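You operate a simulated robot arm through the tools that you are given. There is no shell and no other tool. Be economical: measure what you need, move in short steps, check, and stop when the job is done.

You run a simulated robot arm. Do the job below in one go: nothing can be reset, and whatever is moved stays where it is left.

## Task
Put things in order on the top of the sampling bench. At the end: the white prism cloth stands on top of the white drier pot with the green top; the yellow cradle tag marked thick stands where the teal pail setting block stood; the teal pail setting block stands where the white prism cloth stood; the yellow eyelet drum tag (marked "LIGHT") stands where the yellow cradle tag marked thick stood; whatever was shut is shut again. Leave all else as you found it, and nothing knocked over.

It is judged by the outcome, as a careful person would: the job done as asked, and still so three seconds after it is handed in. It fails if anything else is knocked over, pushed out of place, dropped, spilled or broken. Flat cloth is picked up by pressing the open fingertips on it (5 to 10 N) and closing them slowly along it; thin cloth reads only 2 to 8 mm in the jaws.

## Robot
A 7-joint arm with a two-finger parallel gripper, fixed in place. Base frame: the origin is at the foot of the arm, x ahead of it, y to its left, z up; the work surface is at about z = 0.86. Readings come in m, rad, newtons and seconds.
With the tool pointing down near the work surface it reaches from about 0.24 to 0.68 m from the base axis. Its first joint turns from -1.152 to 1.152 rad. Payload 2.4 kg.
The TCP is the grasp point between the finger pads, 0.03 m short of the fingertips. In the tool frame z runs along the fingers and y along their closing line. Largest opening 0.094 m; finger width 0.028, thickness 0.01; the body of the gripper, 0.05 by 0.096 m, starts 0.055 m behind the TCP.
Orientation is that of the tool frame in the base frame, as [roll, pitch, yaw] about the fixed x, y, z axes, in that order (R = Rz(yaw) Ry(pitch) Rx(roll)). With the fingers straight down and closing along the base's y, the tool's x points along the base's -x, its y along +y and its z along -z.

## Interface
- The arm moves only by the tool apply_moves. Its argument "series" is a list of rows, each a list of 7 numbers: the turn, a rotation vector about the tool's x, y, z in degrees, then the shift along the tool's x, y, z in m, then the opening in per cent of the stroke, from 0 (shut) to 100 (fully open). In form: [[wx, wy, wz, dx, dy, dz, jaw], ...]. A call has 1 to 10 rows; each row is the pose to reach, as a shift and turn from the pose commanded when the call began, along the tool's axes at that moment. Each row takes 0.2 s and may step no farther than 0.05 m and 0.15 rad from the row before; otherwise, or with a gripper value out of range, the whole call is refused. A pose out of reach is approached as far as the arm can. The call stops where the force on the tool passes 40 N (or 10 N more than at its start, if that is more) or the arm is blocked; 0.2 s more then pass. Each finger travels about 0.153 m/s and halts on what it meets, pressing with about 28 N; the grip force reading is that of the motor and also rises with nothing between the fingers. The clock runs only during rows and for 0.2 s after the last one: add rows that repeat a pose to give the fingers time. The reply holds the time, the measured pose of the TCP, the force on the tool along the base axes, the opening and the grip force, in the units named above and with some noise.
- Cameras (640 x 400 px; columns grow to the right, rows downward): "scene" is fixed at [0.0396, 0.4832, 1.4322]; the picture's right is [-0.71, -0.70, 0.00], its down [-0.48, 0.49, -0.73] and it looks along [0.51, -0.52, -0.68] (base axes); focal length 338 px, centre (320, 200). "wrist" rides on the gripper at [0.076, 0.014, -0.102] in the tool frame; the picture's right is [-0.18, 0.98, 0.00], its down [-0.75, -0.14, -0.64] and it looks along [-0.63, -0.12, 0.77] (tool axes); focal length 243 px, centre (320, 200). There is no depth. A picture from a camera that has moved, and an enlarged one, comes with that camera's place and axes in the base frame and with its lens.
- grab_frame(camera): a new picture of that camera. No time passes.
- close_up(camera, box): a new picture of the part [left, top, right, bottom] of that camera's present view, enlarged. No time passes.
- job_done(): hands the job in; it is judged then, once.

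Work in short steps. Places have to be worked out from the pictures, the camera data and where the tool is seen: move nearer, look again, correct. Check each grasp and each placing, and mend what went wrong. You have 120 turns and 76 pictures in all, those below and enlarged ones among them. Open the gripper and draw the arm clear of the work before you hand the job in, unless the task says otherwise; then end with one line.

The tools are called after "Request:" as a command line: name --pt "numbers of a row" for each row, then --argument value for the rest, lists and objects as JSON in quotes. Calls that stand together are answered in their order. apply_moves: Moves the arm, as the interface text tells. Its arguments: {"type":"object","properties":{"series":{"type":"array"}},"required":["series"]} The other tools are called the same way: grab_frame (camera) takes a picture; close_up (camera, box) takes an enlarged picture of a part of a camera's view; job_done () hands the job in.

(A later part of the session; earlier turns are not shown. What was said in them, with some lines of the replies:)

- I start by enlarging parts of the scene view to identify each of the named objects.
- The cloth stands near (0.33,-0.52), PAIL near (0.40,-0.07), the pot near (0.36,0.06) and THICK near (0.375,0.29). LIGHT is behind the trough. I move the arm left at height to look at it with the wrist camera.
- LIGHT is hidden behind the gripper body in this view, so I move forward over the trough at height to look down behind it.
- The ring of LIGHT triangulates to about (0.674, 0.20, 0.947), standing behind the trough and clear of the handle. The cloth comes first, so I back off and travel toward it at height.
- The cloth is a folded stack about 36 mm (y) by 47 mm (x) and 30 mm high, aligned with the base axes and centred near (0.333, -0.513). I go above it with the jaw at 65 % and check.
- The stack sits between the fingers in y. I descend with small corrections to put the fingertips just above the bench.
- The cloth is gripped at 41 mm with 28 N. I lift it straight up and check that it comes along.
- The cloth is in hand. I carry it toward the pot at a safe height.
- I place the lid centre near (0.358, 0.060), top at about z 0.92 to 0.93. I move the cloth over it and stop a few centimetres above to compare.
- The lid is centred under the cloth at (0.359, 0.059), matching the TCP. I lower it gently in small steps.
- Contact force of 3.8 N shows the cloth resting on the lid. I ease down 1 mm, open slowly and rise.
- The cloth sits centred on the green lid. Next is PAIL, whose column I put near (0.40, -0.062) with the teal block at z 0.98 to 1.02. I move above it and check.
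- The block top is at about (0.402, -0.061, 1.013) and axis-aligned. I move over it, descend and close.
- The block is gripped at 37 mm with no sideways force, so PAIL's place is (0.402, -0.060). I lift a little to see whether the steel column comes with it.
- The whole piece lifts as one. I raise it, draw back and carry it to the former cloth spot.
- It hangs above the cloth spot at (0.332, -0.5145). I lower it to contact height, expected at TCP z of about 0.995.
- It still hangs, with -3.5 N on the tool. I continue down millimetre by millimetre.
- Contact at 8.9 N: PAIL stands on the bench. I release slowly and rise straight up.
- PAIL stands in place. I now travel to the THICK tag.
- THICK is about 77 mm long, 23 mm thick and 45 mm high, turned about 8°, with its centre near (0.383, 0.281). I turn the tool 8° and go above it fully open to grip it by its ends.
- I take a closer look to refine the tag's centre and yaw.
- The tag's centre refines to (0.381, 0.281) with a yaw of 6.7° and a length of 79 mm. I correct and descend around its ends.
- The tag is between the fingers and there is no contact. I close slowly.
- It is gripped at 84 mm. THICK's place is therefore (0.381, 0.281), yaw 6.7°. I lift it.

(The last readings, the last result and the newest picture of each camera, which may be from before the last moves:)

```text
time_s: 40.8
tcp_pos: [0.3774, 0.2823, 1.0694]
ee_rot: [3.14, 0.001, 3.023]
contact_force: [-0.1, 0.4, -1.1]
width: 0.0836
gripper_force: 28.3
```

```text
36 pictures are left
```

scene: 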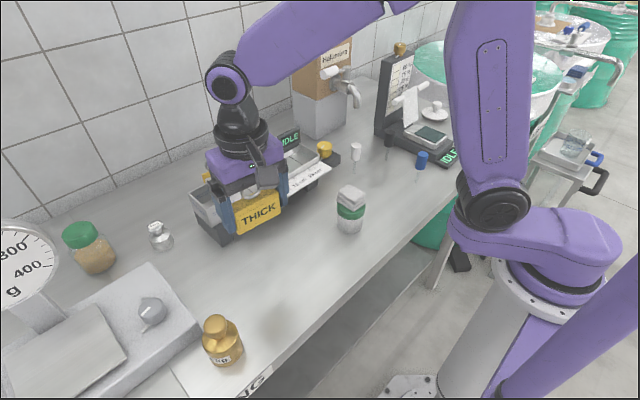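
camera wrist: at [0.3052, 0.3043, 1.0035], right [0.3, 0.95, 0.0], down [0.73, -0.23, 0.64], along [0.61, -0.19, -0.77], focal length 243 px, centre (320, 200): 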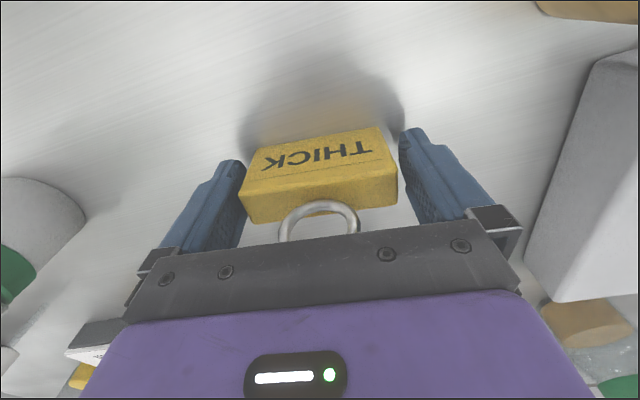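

It is in hand and level. I carry it over to the old PAIL spot at (0.402, -0.060), staying well above the cloth stack.

Request:
apply_moves --pt "0 0 0 -0.008 -0.042 -0.02 60" --pt "0 0 0 -0.016 -0.084 -0.02 60" --pt "0 0 0 -0.024 -0.126 -0.02 60" --pt "0 0 0 -0.032 -0.168 -0.02 60" --pt "0 0 0 -0.04 -0.21 -0.02 60" --pt "0 0 0 -0.048 -0.252 -0.02 60" --pt "0 0 0 -0.056 -0.294 -0.02 60" --pt "0 0 0 -0.0641 -0.3363 -0.02 60"

Request:
close_up --camera "scene" --box '[310, 90, 440, 220]'

```text
time_s: 42.6
tcp_pos: [0.4035, -0.0608, 1.0892]
ee_rot: [3.142, 0.0, 3.024]
contact_force: [0.0, -0.1, -0.9]
width: 0.0836
gripper_force: 27.6
```

```text
3.08 times, centred on (375, 155) of scene
camera zoom: at [0.0396, 0.4832, 1.4322], right [-0.71, -0.7, 0.0], down [-0.48, 0.49, -0.73], along [0.51, -0.52, -0.68], focal length 1041 px, centre (151, 338)
```

zoom: 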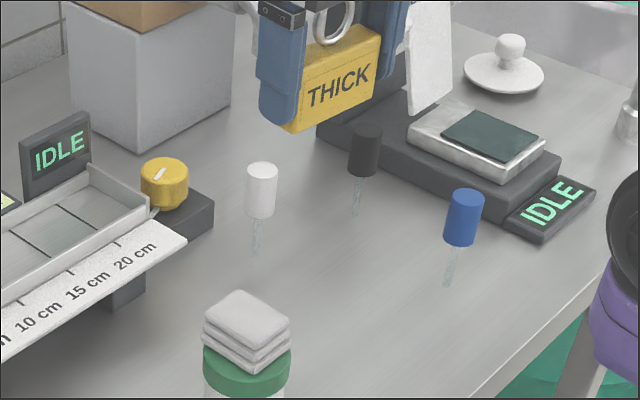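

The spot below is clear. I descend most of the way and then ease onto the bench.

Request:
apply_moves --pt "0 0 0 0.0005 0 0.045 60" --pt "0 0 0 0.0005 0 0.09 60" --pt "0 0 0 0.0005 0 0.135 60" --pt "0 0 0 0.0005 0 0.165 60" --pt "0 0 0 0.0005 0 0.18 60" --pt "0 0 0 0.0005 0 0.186 60" --pt "0 0 0 0.0005 0 0.188 60"

Request:
close_up --camera "scene" --box '[310, 110, 430, 220]'

```text
time_s: 44.2
tcp_pos: [0.4023, -0.06, 0.9026]
ee_rot: [3.141, 0.001, 3.022]
contact_force: [0.5, 0.2, -0.2]
width: 0.0833
gripper_force: 28.2
```

```text
3.64 times, centred on (370, 165) of scene
camera zoom: at [0.0396, 0.4832, 1.4322], right [-0.71, -0.7, 0.0], down [-0.48, 0.49, -0.73], along [0.51, -0.52, -0.68], focal length 1230 px, centre (138, 327)
```

zoom: 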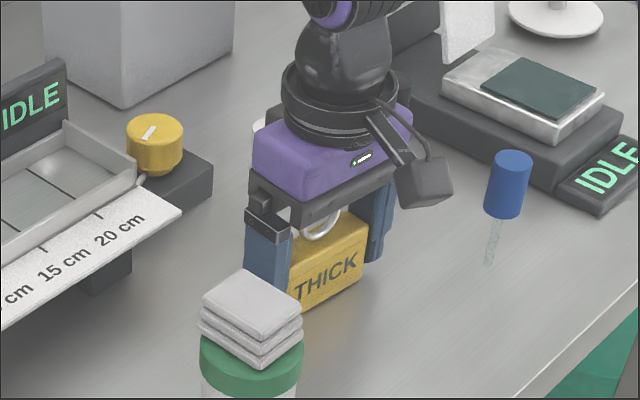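

I ease down the last millimetres until contact shows.

Request:
apply_moves --pt "0 0 0 0 0 0.001 60" --pt "0 0 0 0 0 0.002 60"

```text
time_s: 44.8
tcp_pos: [0.4024, -0.0598, 0.9014]
ee_rot: [3.141, 0.001, 3.023]
contact_force: [-1.7, 1.4, 5.7]
width: 0.0835
gripper_force: 28.2
```

Contact at 5.7 N. I release and rise straight up.

Request:
apply_moves --pt "0 0 0 0 0 0 88" --pt "0 0 0 0 0 0 93" --pt "0 0 0 0 0 0 100" --pt "0 0 0 0 0 0 100" --pt "0 0 0 0 0 -0.02 100" --pt "0 0 0 0 0 -0.06 100" --pt "0 0 0 0 0 -0.105 100" --pt "0 0 0 0 0 -0.15 100" --pt "0 0 0 0.0 0 -0.195 100" --pt "0 0 0 0.0 0 -0.24 100"

Request:
close_up --camera "scene" --box '[310, 110, 430, 220]'

```text
time_s: 47.0
tcp_pos: [0.4014, -0.0587, 1.1437]
ee_rot: [3.141, -0.002, 3.024]
contact_force: [0.0, 0.0, -0.4]
width: 0.094
gripper_force: 0.1
```

```text
3.64 times, centred on (370, 165) of scene
camera zoom: at [0.0396, 0.4832, 1.4322], right [-0.71, -0.7, 0.0], down [-0.48, 0.49, -0.73], along [0.51, -0.52, -0.68], focal length 1230 px, centre (138, 327)
```

zoom: 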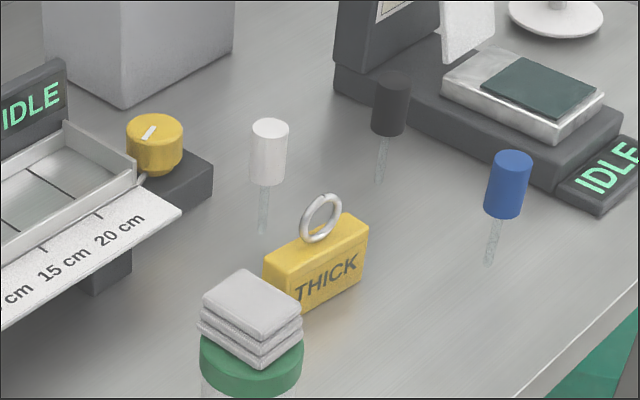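

THICK stands well. Now LIGHT: I turn the tool about 90° at height, so the wrist camera ends up on the +y side, away from the handle.

Request:
apply_moves --pt "0 0 8.3 0 0 -0.01 100" --pt "0 0 16.6 0 0 -0.02 100" --pt "0 0 24.9 0 0 -0.03 100" --pt "0 0 33.2 0 0 -0.04 100" --pt "0 0 41.5 0 0 -0.05 100" --pt "0 0 49.8 0 0 -0.05 100" --pt "0 0 58.1 0 0 -0.05 100" --pt "0 0 66.4 0 0 -0.05 100" --pt "0 0 74.7 0 0 -0.05 100" --pt "0 0 83.0 0 0 -0.05 100"

```text
time_s: 49.2
tcp_pos: [0.4016, -0.0596, 1.1923]
ee_rot: [3.141, -0.002, 1.572]
contact_force: [-0.1, -0.2, -0.4]
width: 0.0939
gripper_force: 0.0
```

The yaw is now 1.572. I move left first, then forward over the trough, to look at LIGHT from its +y side.

Request:
apply_moves --pt "0 0 0 0.048 0 0 100" --pt "0 0 0 0.096 0 0 100" --pt "0 0 0 0.144 0 0 100" --pt "0 0 0 0.192 0 0 100" --pt "0 0 0 0.24 0.0 0 100" --pt "0 0 0 0.28 0.02 0 100" --pt "0 0 0 0.3 0.065 0 100" --pt "0 0 0 0.3 0.11 0 100" --pt "0 0 0 0.3 0.155 0 100" --pt "0 0 0 0.3 0.2 0 100"

Request:
grab_frame --camera "wrist"

```text
time_s: 51.4
tcp_pos: [0.5811, 0.2372, 1.1887]
ee_rot: [-3.135, 0.002, 1.574]
contact_force: [0.6, -0.5, 0.2]
width: 0.0942
gripper_force: 0.0
out of reach, approached as far as the arm can: row 10
```

```text
32 pictures are left
camera wrist: at [0.5966, 0.3128, 1.2907], right [0.98, -0.18, -0.01], down [-0.13, -0.75, 0.64], along [-0.12, -0.63, -0.76], focal length 243 px, centre (320, 200)
```

wrist: 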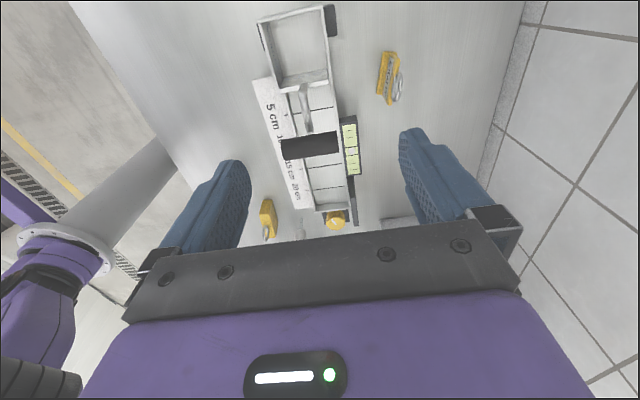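

Request:
close_up --camera "wrist" --box '[250, 0, 450, 160]'

```text
2.50 times, centred on (350, 80) of wrist
camera zoom: at [0.5966, 0.3128, 1.2907], right [0.98, -0.18, -0.01], down [-0.13, -0.75, 0.64], along [-0.12, -0.63, -0.76], focal length 606 px, centre (245, 500)
```

zoom: 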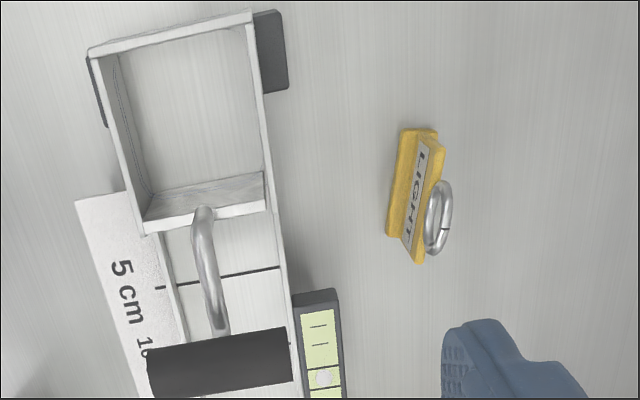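

LIGHT stands free behind the trough at about (0.68, 0.20), yaw about 8°, length about 70 mm, but vertical reach is short there. I plan an end grip with the camera on the wall side and a slight outward tilt. I back off and turn another 98° in two calls, watching whether the wrist allows it.

Request:
apply_moves --pt "0 0 0 0 -0.04 0 100" --pt "0 0 8.2 0 -0.085 0 100" --pt "0 0 16.4 0 -0.1 0 100" --pt "0 0 24.6 0 -0.1 0 100" --pt "0 0 32.8 0 -0.1 0 100" --pt "0 0 41 0 -0.1 0 100" --pt "0 0 49.2 0 -0.1 0 100"

Request:
apply_moves --pt "0 0 8.2 0 0 0 100" --pt "0 0 16.4 0 0 0 100" --pt "0 0 24.6 0 0 0 100" --pt "0 0 32.8 0 0 0 100" --pt "0 0 41 0 0 0 100" --pt "0 0 48.8 0 0 0 100"

```text
time_s: 53.0
tcp_pos: [0.4823, 0.2382, 1.1902]
ee_rot: [-3.141, -0.001, 0.712]
contact_force: [0.7, -0.4, 0.3]
width: 0.094
gripper_force: 0.1
```

```text
time_s: 54.4
tcp_pos: [0.3917, 0.0901, 1.1649]
ee_rot: [-3.103, -0.008, 0.009]
contact_force: [-0.4, -0.3, -0.3]
width: 0.094
gripper_force: 0.1
out of reach, approached as far as the arm can: row 3, 4, 5, 6
```

The wrist reached its limit near yaw 0, so that grip is not possible. I return to yaw about 1.43, camera on the +y side, and will grip LIGHT across its thickness with a small outward tilt.

Request:
apply_moves --pt "0 0 -8.2 0 0 0 100" --pt "0 0 -16.4 0 0 0 100" --pt "0 0 -24.6 0 0 0 100" --pt "0 0 -32.8 0 0 0 100" --pt "0 0 -41 0 0 0 80" --pt "0 0 -49.2 0 0 0 65" --pt "0 0 -57.4 0 0 0 65" --pt "0 0 -65.6 0 0 0 65" --pt "0 0 -73.8 0 0 0 65" --pt "0 0 -82 0 0 0 65"

```text
time_s: 56.6
tcp_pos: [0.3891, 0.0913, 1.1676]
ee_rot: [-3.14, -0.037, 1.444]
contact_force: [-0.3, 0.3, -0.3]
width: 0.061
gripper_force: 0.0
```

Now at yaw 1.444 with a small residual lean. I fix the lean, tilt 12° outward and move above the area beside the handle.

Request:
apply_moves --pt "-4 -1 0 0.045 -0.006 0 65" --pt "-8 -2.1 0 0.09 -0.012 0 65" --pt "-12 -2.1 0 0.135 -0.018 0 65" --pt "-12 -2.1 0 0.155 0.02 0 65" --pt "-12 -2.1 0 0.16 0.065 0.01 65" --pt "-12 -2.1 0 0.165 0.11 0.02 65" --pt "-12 -2.1 0 0.169 0.15 0.03 65"

Request:
grab_frame --camera "wrist"

```text
time_s: 58.2
tcp_pos: [0.5597, 0.2403, 1.1415]
ee_rot: [2.931, -0.001, 1.438]
contact_force: [0.0, 0.5, -0.6]
width: 0.0611
gripper_force: 0.1
```

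```text
30 pictures are left
camera wrist: at [0.5625, 0.3158, 1.2457], right [0.93, -0.31, 0.2], down [-0.37, -0.71, 0.6], along [-0.04, -0.63, -0.78], focal length 243 px, centre (320, 200)
```

wrist: 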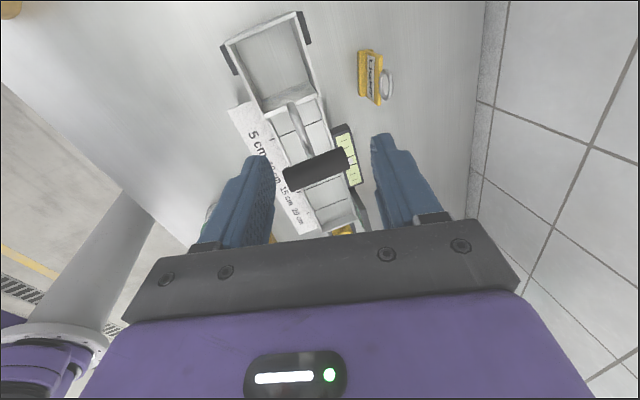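

The tilt is as wanted. I move outward and down to about (0.665, 0.24, 1.06), keeping to the +y side of the handle, and look again.

Request:
apply_moves --pt "0 0 0 0.0053 0.0346 0.0278 65" --pt "0 0 0 0.01 0.0634 0.0595 65" --pt "0 0 0 0.014 0.0852 0.0999 65"

Request:
grab_frame --camera "wrist"

Request:
close_up --camera "scene" --box '[180, 100, 290, 200]'

```text
time_s: 59.0
tcp_pos: [0.6664, 0.2381, 1.0621]
ee_rot: [2.933, -0.001, 1.436]
contact_force: [0.0, 0.6, -0.2]
width: 0.061
gripper_force: 0.0
```

```text
29 pictures are left
camera wrist: at [0.669, 0.3156, 1.1653], right [0.93, -0.31, 0.2], down [-0.37, -0.71, 0.6], along [-0.04, -0.63, -0.77], focal length 243 px, centre (320, 200)
```

wrist: 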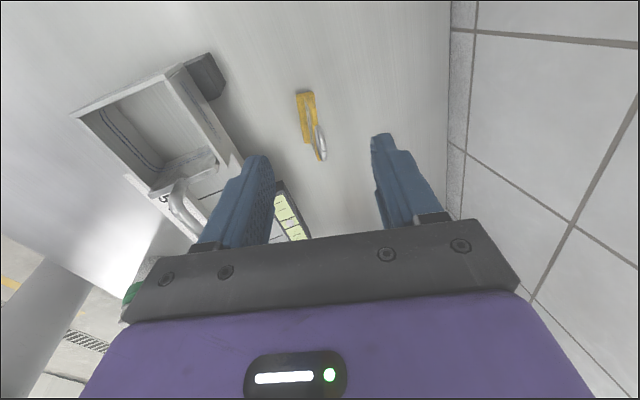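

```text
4.00 times, centred on (235, 150) of scene
camera zoom: at [0.0396, 0.4832, 1.4322], right [-0.71, -0.7, 0.0], down [-0.48, 0.49, -0.73], along [0.51, -0.52, -0.68], focal length 1353 px, centre (660, 400)
```

zoom: 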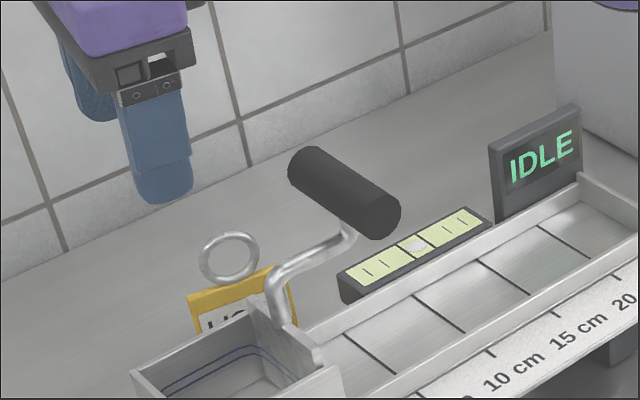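

The arm reaches here. I enlarge the wrist view to fix LIGHT's place and shape.

Request:
close_up --camera "wrist" --box '[260, 70, 380, 180]'

```text
3.64 times, centred on (320, 125) of wrist
camera zoom: at [0.669, 0.3156, 1.1653], right [0.93, -0.31, 0.2], down [-0.37, -0.71, 0.6], along [-0.04, -0.63, -0.77], focal length 882 px, centre (320, 473)
```

zoom: 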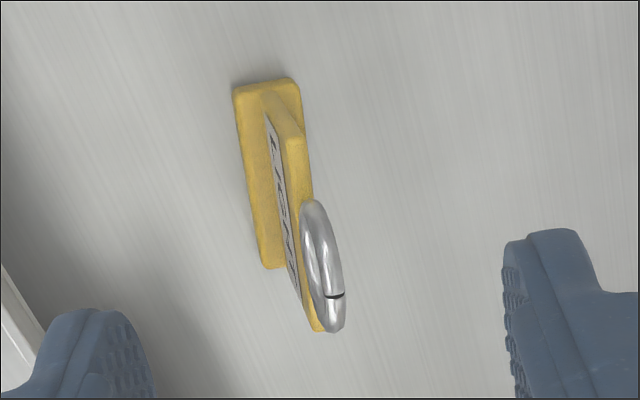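

LIGHT is a thin upright plate on a 65 × 20 mm foot with a ring on top, centred near (0.682, 0.200). I line up above it at TCP z 0.99 and check the alignment.

Request:
apply_moves --pt "0 0 2.5 -0.0342 0.0049 0.01 65" --pt "0 0 2.5 -0.0342 0.0049 0.045 65" --pt "0 0 2.5 -0.0342 0.0049 0.0746 65"

Request:
grab_frame --camera "wrist"

Request:
close_up --camera "scene" --box '[180, 100, 290, 200]'

```text
time_s: 59.8
tcp_pos: [0.6801, 0.2018, 0.9894]
ee_rot: [2.932, -0.009, 1.395]
contact_force: [0.3, -0.4, 0.4]
width: 0.0612
gripper_force: 0.1
```

```text
26 pictures are left
camera wrist: at [0.6867, 0.2771, 1.0946], right [0.91, -0.35, 0.2], down [-0.4, -0.7, 0.59], along [-0.07, -0.62, -0.78], focal length 243 px, centre (320, 200)
```

wrist: 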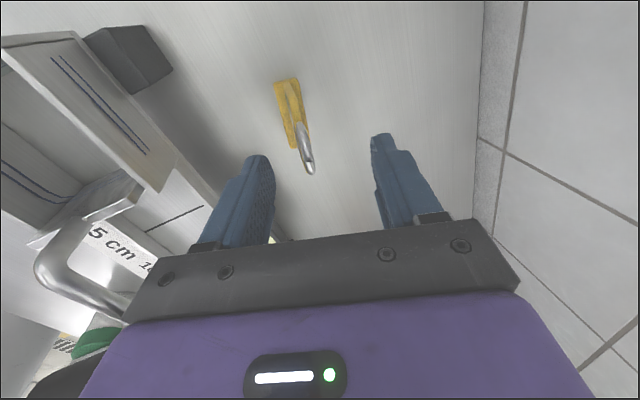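

```text
4.00 times, centred on (235, 150) of scene
camera zoom: at [0.0396, 0.4832, 1.4322], right [-0.71, -0.7, 0.0], down [-0.48, 0.49, -0.73], along [0.51, -0.52, -0.68], focal length 1353 px, centre (660, 400)
```

zoom: 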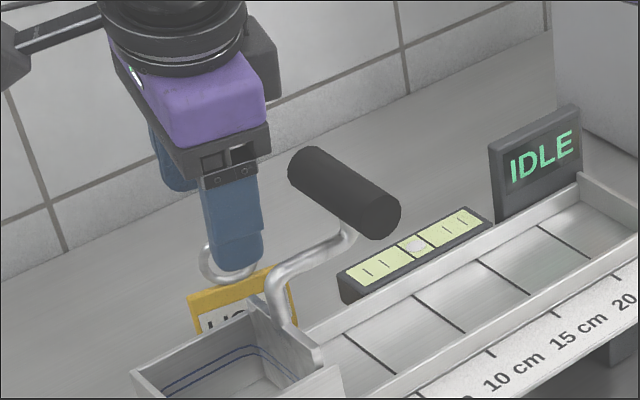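

The plate lies between the fingers and matches my estimate. I descend vertically to TCP z of about 0.925 without closing.

Request:
apply_moves --pt "0 0 0 0 -0.003 0.02 65" --pt "0 0 0 0 -0.0075 0.04 65" --pt "0 0 0 0 -0.0124 0.0633 65"

Request:
grab_frame --camera "wrist"

```text
time_s: 60.6
tcp_pos: [0.6818, 0.203, 0.9263]
ee_rot: [2.933, -0.009, 1.394]
contact_force: [0.0, 0.9, -0.5]
width: 0.0608
gripper_force: 0.0
```

```text
24 pictures are left
camera wrist: at [0.6886, 0.2785, 1.0305], right [0.91, -0.35, 0.2], down [-0.4, -0.7, 0.59], along [-0.07, -0.62, -0.78], focal length 243 px, centre (320, 200)
```

wrist: 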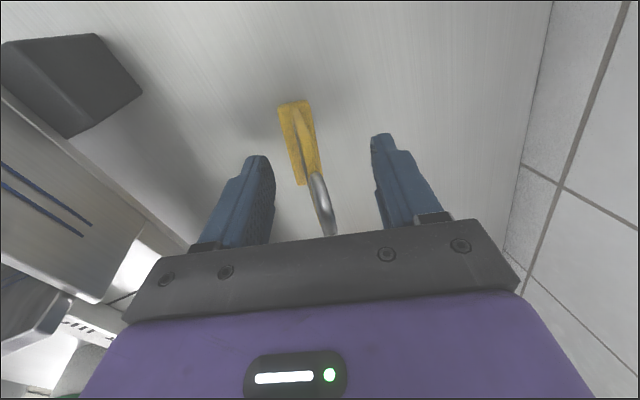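

No contact and well centred. I close the jaws slowly.

Request:
apply_moves --pt "0 0 0 0 0 0 52" --pt "0 0 0 0 0 0 40" --pt "0 0 0 0 0 0 30" --pt "0 0 0 0 0 0 22" --pt "0 0 0 0 0 0 16" --pt "0 0 0 0 0 0 12" --pt "0 0 0 0 0 0 9" --pt "0 0 0 0 0 0 6" --pt "0 0 0 0 0 0 3" --pt "0 0 0 0 0 0 0"

Request:
grab_frame --camera "wrist"

```text
time_s: 62.8
tcp_pos: [0.6829, 0.2034, 0.9266]
ee_rot: [2.933, -0.01, 1.395]
contact_force: [0.3, 0.6, 1.0]
width: 0.0094
gripper_force: 27.8
```

```text
23 pictures are left
camera wrist: at [0.6887, 0.2784, 1.0309], right [0.91, -0.35, 0.2], down [-0.4, -0.7, 0.59], along [-0.07, -0.62, -0.78], focal length 243 px, centre (320, 200)
```

wrist: 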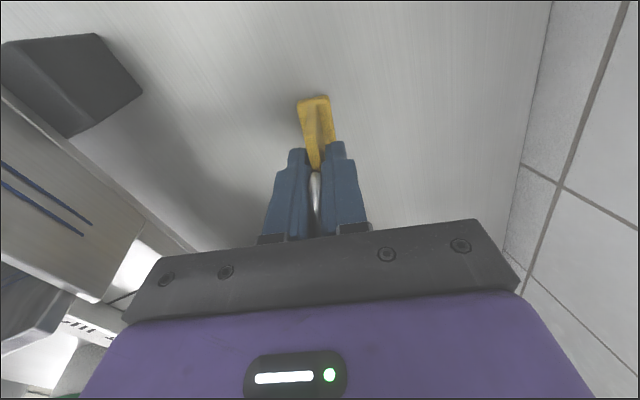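

The plate is held at 9.4 mm with 28 N. I lift it a few centimetres first and check.

Request:
apply_moves --pt "0 0 0 0 0.004 -0.0196 0" --pt "0 0 0 0 0.0104 -0.049 0" --pt "0 0 0 0 0.0166 -0.078 0"

Request:
grab_frame --camera "scene"

```text
time_s: 63.6
tcp_pos: [0.6826, 0.201, 1.0086]
ee_rot: [2.934, -0.01, 1.394]
contact_force: [0.0, -0.4, -0.7]
width: 0.0092
gripper_force: 28.2
```

```text
22 pictures are left
```

scene: 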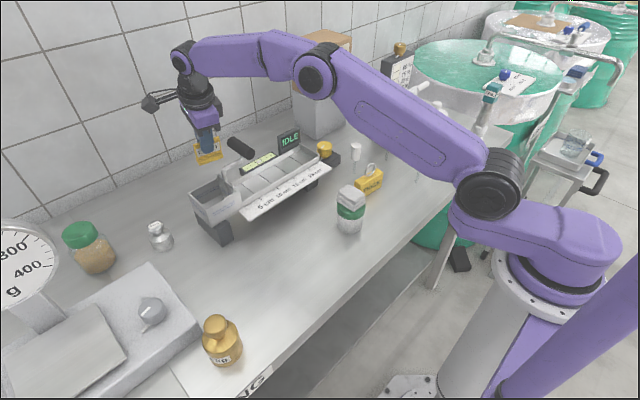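

LIGHT is in hand. I take it around the handle on the +y side and back over the hopper with good clearance.

Request:
apply_moves --pt "0 0 0 0.0197 0.0007 -0.0203 0" --pt "0 0 0 0.0475 -0.0088 -0.0479 0" --pt "0 0 0 0.0736 -0.0291 -0.0727 0" --pt "0 0 0 0.0715 -0.0642 -0.1006 0" --pt "0 0 0 0.0645 -0.0996 -0.1235 0" --pt "0 0 0 0.0566 -0.1409 -0.1425 0" --pt "0 0 0 0.0487 -0.1821 -0.1615 0" --pt "0 0 0 0.0417 -0.2206 -0.1697 0" --pt "0 0 0 0.0347 -0.2591 -0.1779 0"

Request:
grab_frame --camera "scene"

```text
time_s: 65.6
tcp_pos: [0.4025, 0.2868, 1.1265]
ee_rot: [2.933, -0.009, 1.394]
contact_force: [0.8, -0.4, -0.5]
width: 0.0095
gripper_force: 28.1
```

```text
21 pictures are left
```

scene: 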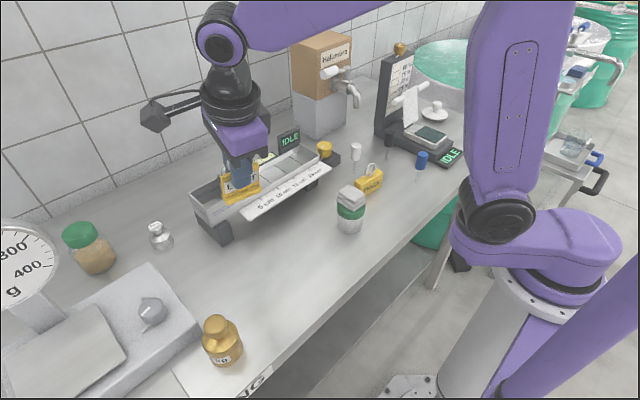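

Clear of the trough. I untilt the tool to vertical and view how the tag hangs.

Request:
apply_moves --pt "6 0 0 0 -0.01 0 0" --pt "11.95 0.5 0 0 -0.02 0 0"

Request:
close_up --camera "scene" --box '[190, 130, 300, 220]'

Request:
grab_frame --camera "wrist"

```text
time_s: 66.2
tcp_pos: [0.3813, 0.2903, 1.1233]
ee_rot: [-3.14, -0.018, 1.394]
contact_force: [-0.5, -0.5, -0.2]
width: 0.0095
gripper_force: 28.3
```

```text
4.44 times, centred on (245, 175) of scene
camera zoom: at [0.0396, 0.4832, 1.4322], right [-0.71, -0.7, 0.0], down [-0.48, 0.49, -0.73], along [0.51, -0.52, -0.68], focal length 1503 px, centre (653, 311)
```

zoom: 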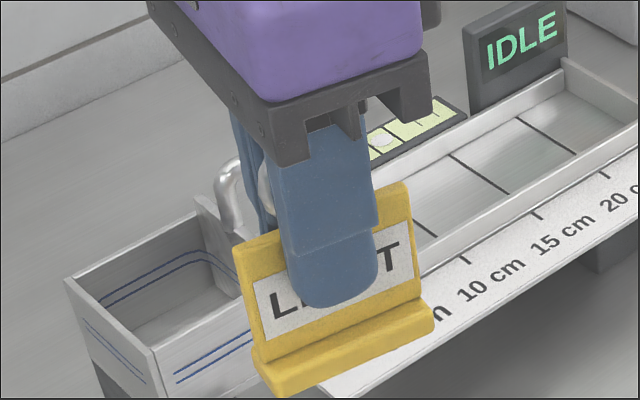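

```text
19 pictures are left
camera wrist: at [0.4102, 0.361, 1.2273], right [0.94, -0.35, 0.0], down [-0.27, -0.73, 0.63], along [-0.23, -0.59, -0.78], focal length 243 px, centre (320, 200)
```

wrist: 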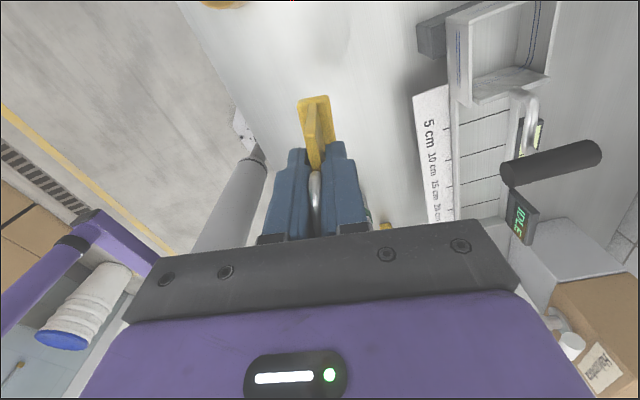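

The tag sits flush with the pads and upright, its centre about 6 mm to -y of the TCP. I square the yaw to the old tag and lower it over THICK's spot.

Request:
apply_moves --pt "0 -0.5 -3.4 -0.006 0.0005 0.02 0" --pt "0 -0.5 -3.4 -0.006 0.0005 0.06 0" --pt "0 -0.5 -3.4 -0.006 0.0005 0.1 0" --pt "0 -0.5 -3.4 -0.006 0.0005 0.14 0" --pt "0 -0.5 -3.4 -0.006 0.0005 0.175 0"

Request:
close_up --camera "scene" --box '[210, 210, 320, 300]'

```text
time_s: 67.4
tcp_pos: [0.3818, 0.2869, 0.9492]
ee_rot: [3.141, -0.01, 1.455]
contact_force: [-0.7, 0.6, -0.4]
width: 0.0092
gripper_force: 28.0
```

```text
4.44 times, centred on (265, 255) of scene
camera zoom: at [0.0396, 0.4832, 1.4322], right [-0.71, -0.7, 0.0], down [-0.48, 0.49, -0.73], along [0.51, -0.52, -0.68], focal length 1503 px, centre (564, -44)
```

zoom: 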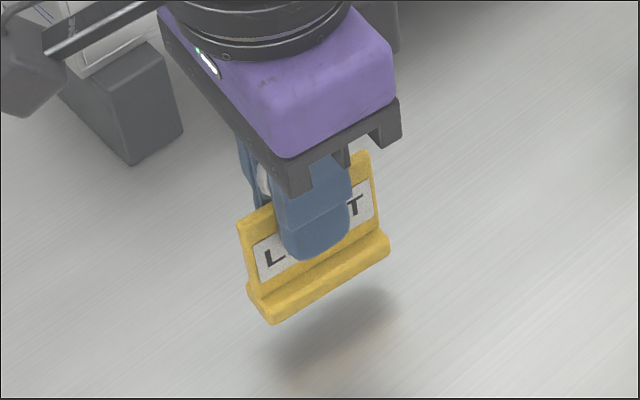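

It hangs upright above the spot. I lower it to near contact.

Request:
apply_moves --pt "0 0 0 0 0 0.01 0" --pt "0 0 0 0 0 0.018 0" --pt "0 0 0 0 0 0.02 0" --pt "0 0 0 0 0 0.021 0"

Request:
close_up --camera "scene" --box '[220, 230, 310, 300]'

```text
time_s: 68.4
tcp_pos: [0.3823, 0.2876, 0.9279]
ee_rot: [3.139, -0.01, 1.454]
contact_force: [-1.1, -0.6, 0.3]
width: 0.0098
gripper_force: 28.1
```

```text
5.71 times, centred on (265, 265) of scene
camera zoom: at [0.0396, 0.4832, 1.4322], right [-0.71, -0.7, 0.0], down [-0.48, 0.49, -0.73], along [0.51, -0.52, -0.68], focal length 1933 px, centre (634, -171)
```

zoom: 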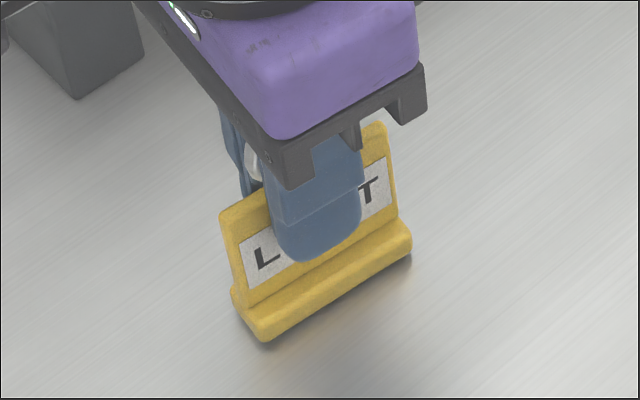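

Request:
apply_moves --pt "0 0 0 0 0 0.001 0" --pt "0 0 0 0 0 0.002 0"

```text
time_s: 69.0
tcp_pos: [0.383, 0.2874, 0.9254]
ee_rot: [3.14, -0.009, 1.453]
contact_force: [0.2, -0.6, 2.5]
width: 0.0095
gripper_force: 27.7
```

Contact is starting, with 2.5 N on the tool. I ease down about 1 mm more and read again.

Request:
apply_moves --pt "0 0 0 0 0 0.0005 0" --pt "0 0 0 0 0 0.001 0"

```text
time_s: 69.6
tcp_pos: [0.3838, 0.2887, 0.9252]
ee_rot: [3.14, -0.011, 1.453]
contact_force: [-3.3, -2.8, 20.8]
width: 0.0091
gripper_force: 28.6
```

Firmly seated at 20.8 N. I back off half a millimetre, open the jaws slowly and rise straight up.

Request:
apply_moves --pt "0 0 0 0 0 -0.0008 0" --pt "0 0 0 0 0 -0.0008 10" --pt "0 0 0 0 0 -0.0008 14" --pt "0 0 0 0 0 -0.0008 22" --pt "0 0 0 0 0 -0.0008 35" --pt "0 0 0 0 0 -0.0008 50" --pt "0 0 0 0 0 -0.03 50" --pt "0 0 0 0 0 -0.075 50" --pt "0 0 0 0 0 -0.12 50" --pt "0 0 0 0 0 -0.165 50"

Request:
grab_frame --camera "scene"

Request:
close_up --camera "scene" --box '[210, 230, 320, 310]'

```text
time_s: 71.8
tcp_pos: [0.3846, 0.2856, 1.0911]
ee_rot: [3.139, -0.007, 1.454]
contact_force: [0.0, -0.9, 0.5]
width: 0.047
gripper_force: 0.1
```

```text
16 pictures are left
```

scene: 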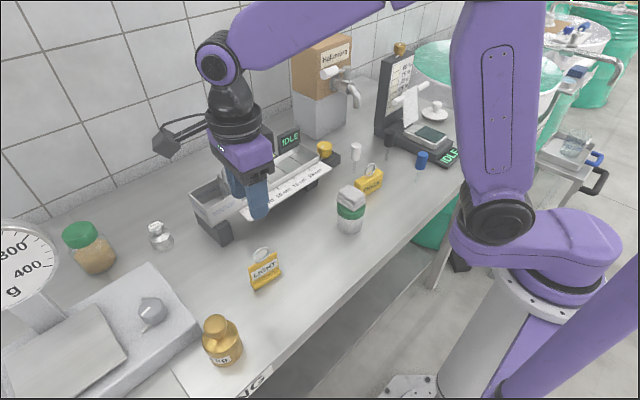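

```text
5.00 times, centred on (265, 270) of scene
camera zoom: at [0.0396, 0.4831, 1.4322], right [-0.71, -0.7, 0.0], down [-0.48, 0.49, -0.73], along [0.51, -0.52, -0.68], focal length 1691 px, centre (595, -150)
```

zoom: 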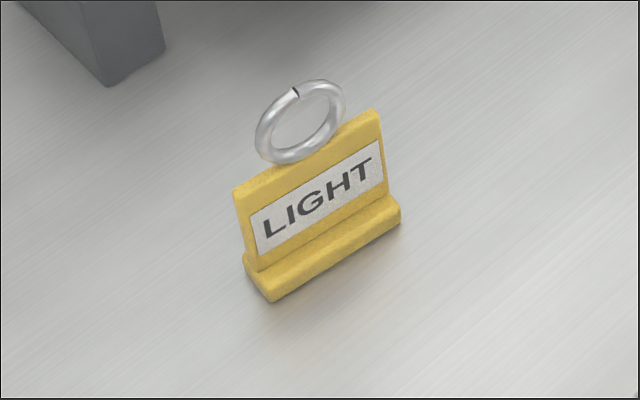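

LIGHT stands upright within about 5 mm of THICK's old place. I draw the arm up and back, then check everything once more.

Request:
apply_moves --pt "0 0 0 0 0 -0.045 60" --pt "0 0 0 -0.01 -0.04 -0.08 60" --pt "0 0 0 -0.05 -0.06 -0.08 60" --pt "0 0 0 -0.095 -0.08 -0.08 60" --pt "0 0 0 -0.14 -0.08 -0.08 60" --pt "0 0 0 -0.185 -0.08 -0.08 60" --pt "0 0 0 -0.23 -0.08 -0.08 60"

Request:
grab_frame --camera "scene"

Request:
close_up --camera "scene" --box '[180, 110, 400, 300]'

Request:
close_up --camera "scene" --box '[380, 60, 540, 180]'

```text
refused: row 2 steps farther than a row can; nothing moved
```

```text
14 pictures are left
```

scene: 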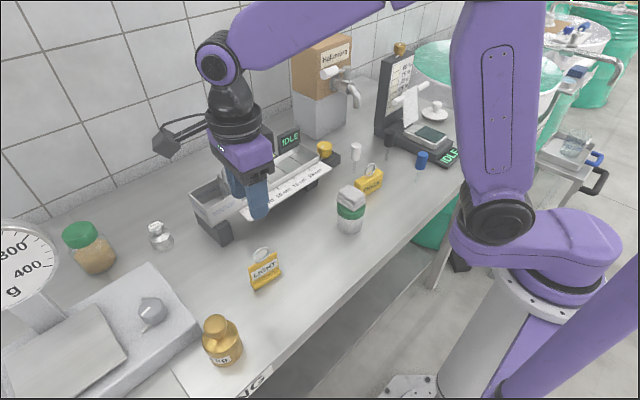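

```text
2.11 times, centred on (290, 205) of scene
camera zoom: at [0.0396, 0.4831, 1.4322], right [-0.71, -0.7, 0.0], down [-0.48, 0.49, -0.73], along [0.51, -0.52, -0.68], focal length 712 px, centre (383, 190)
```

zoom: 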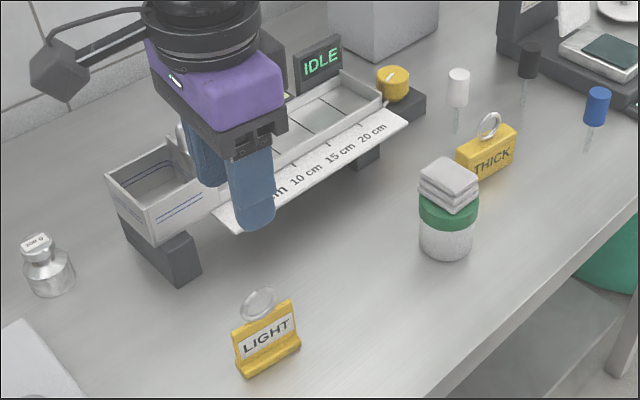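

```text
3.33 times, centred on (460, 120) of scene
camera zoom: at [0.0396, 0.4831, 1.4322], right [-0.71, -0.7, 0.0], down [-0.48, 0.49, -0.73], along [0.51, -0.52, -0.68], focal length 1128 px, centre (-147, 467)
```

zoom: 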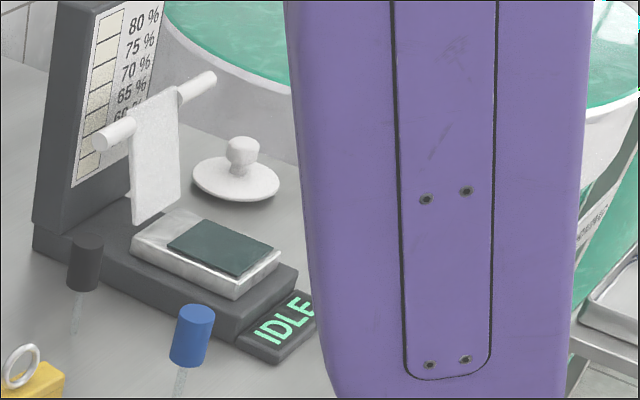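

The move was refused because one step was too long. I repeat it with shorter steps.

Request:
apply_moves --pt "0 0 0 0 0 -0.045 60" --pt "0 0 0 0 -0.03 -0.075 60" --pt "0 0 0 -0.03 -0.06 -0.08 60" --pt "0 0 0 -0.07 -0.08 -0.08 60" --pt "0 0 0 -0.11 -0.085 -0.08 60" --pt "0 0 0 -0.15 -0.085 -0.08 60" --pt "0 0 0 -0.19 -0.085 -0.08 60" --pt "0 0 0 -0.23 -0.085 -0.08 60" --pt "0 0 0 -0.23 -0.085 -0.08 60"

Request:
grab_frame --camera "scene"

Request:
close_up --camera "scene" --box '[180, 110, 400, 300]'

```text
time_s: 73.8
tcp_pos: [0.2707, 0.063, 1.1653]
ee_rot: [-3.141, -0.01, 1.455]
contact_force: [0.2, -0.1, 1.0]
width: 0.0564
gripper_force: 0.0
```

```text
11 pictures are left
```

scene: 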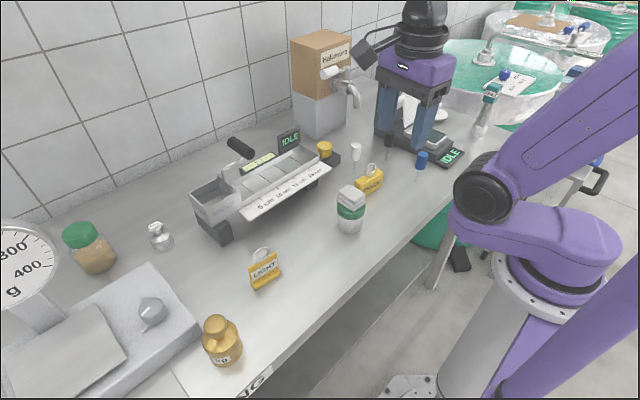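

```text
2.11 times, centred on (290, 205) of scene
camera zoom: at [0.0396, 0.4831, 1.4322], right [-0.71, -0.7, 0.0], down [-0.48, 0.49, -0.73], along [0.51, -0.52, -0.68], focal length 712 px, centre (383, 190)
```

zoom: 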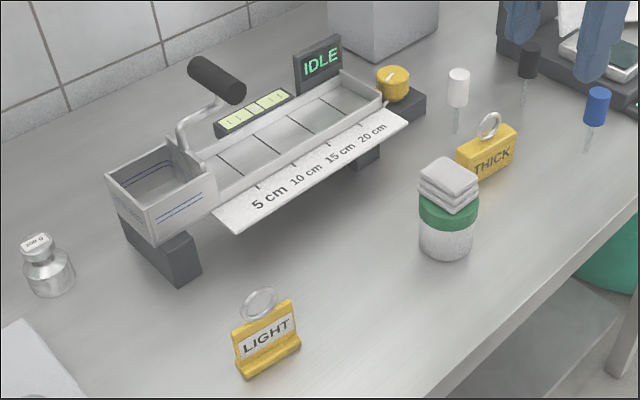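

All four items are in their places, nothing else has moved, and the gripper is open and clear. I hand the job in.

Request:
job_done

```text
The job is handed in.
```

The job is done and handed in: the cloth is on the green-topped pot, PAIL is in the cloth's old place, THICK in PAIL's and LIGHT in THICK's (about 5 mm off its exact centre); I opened nothing, and nothing else looked moved in the last pictures.
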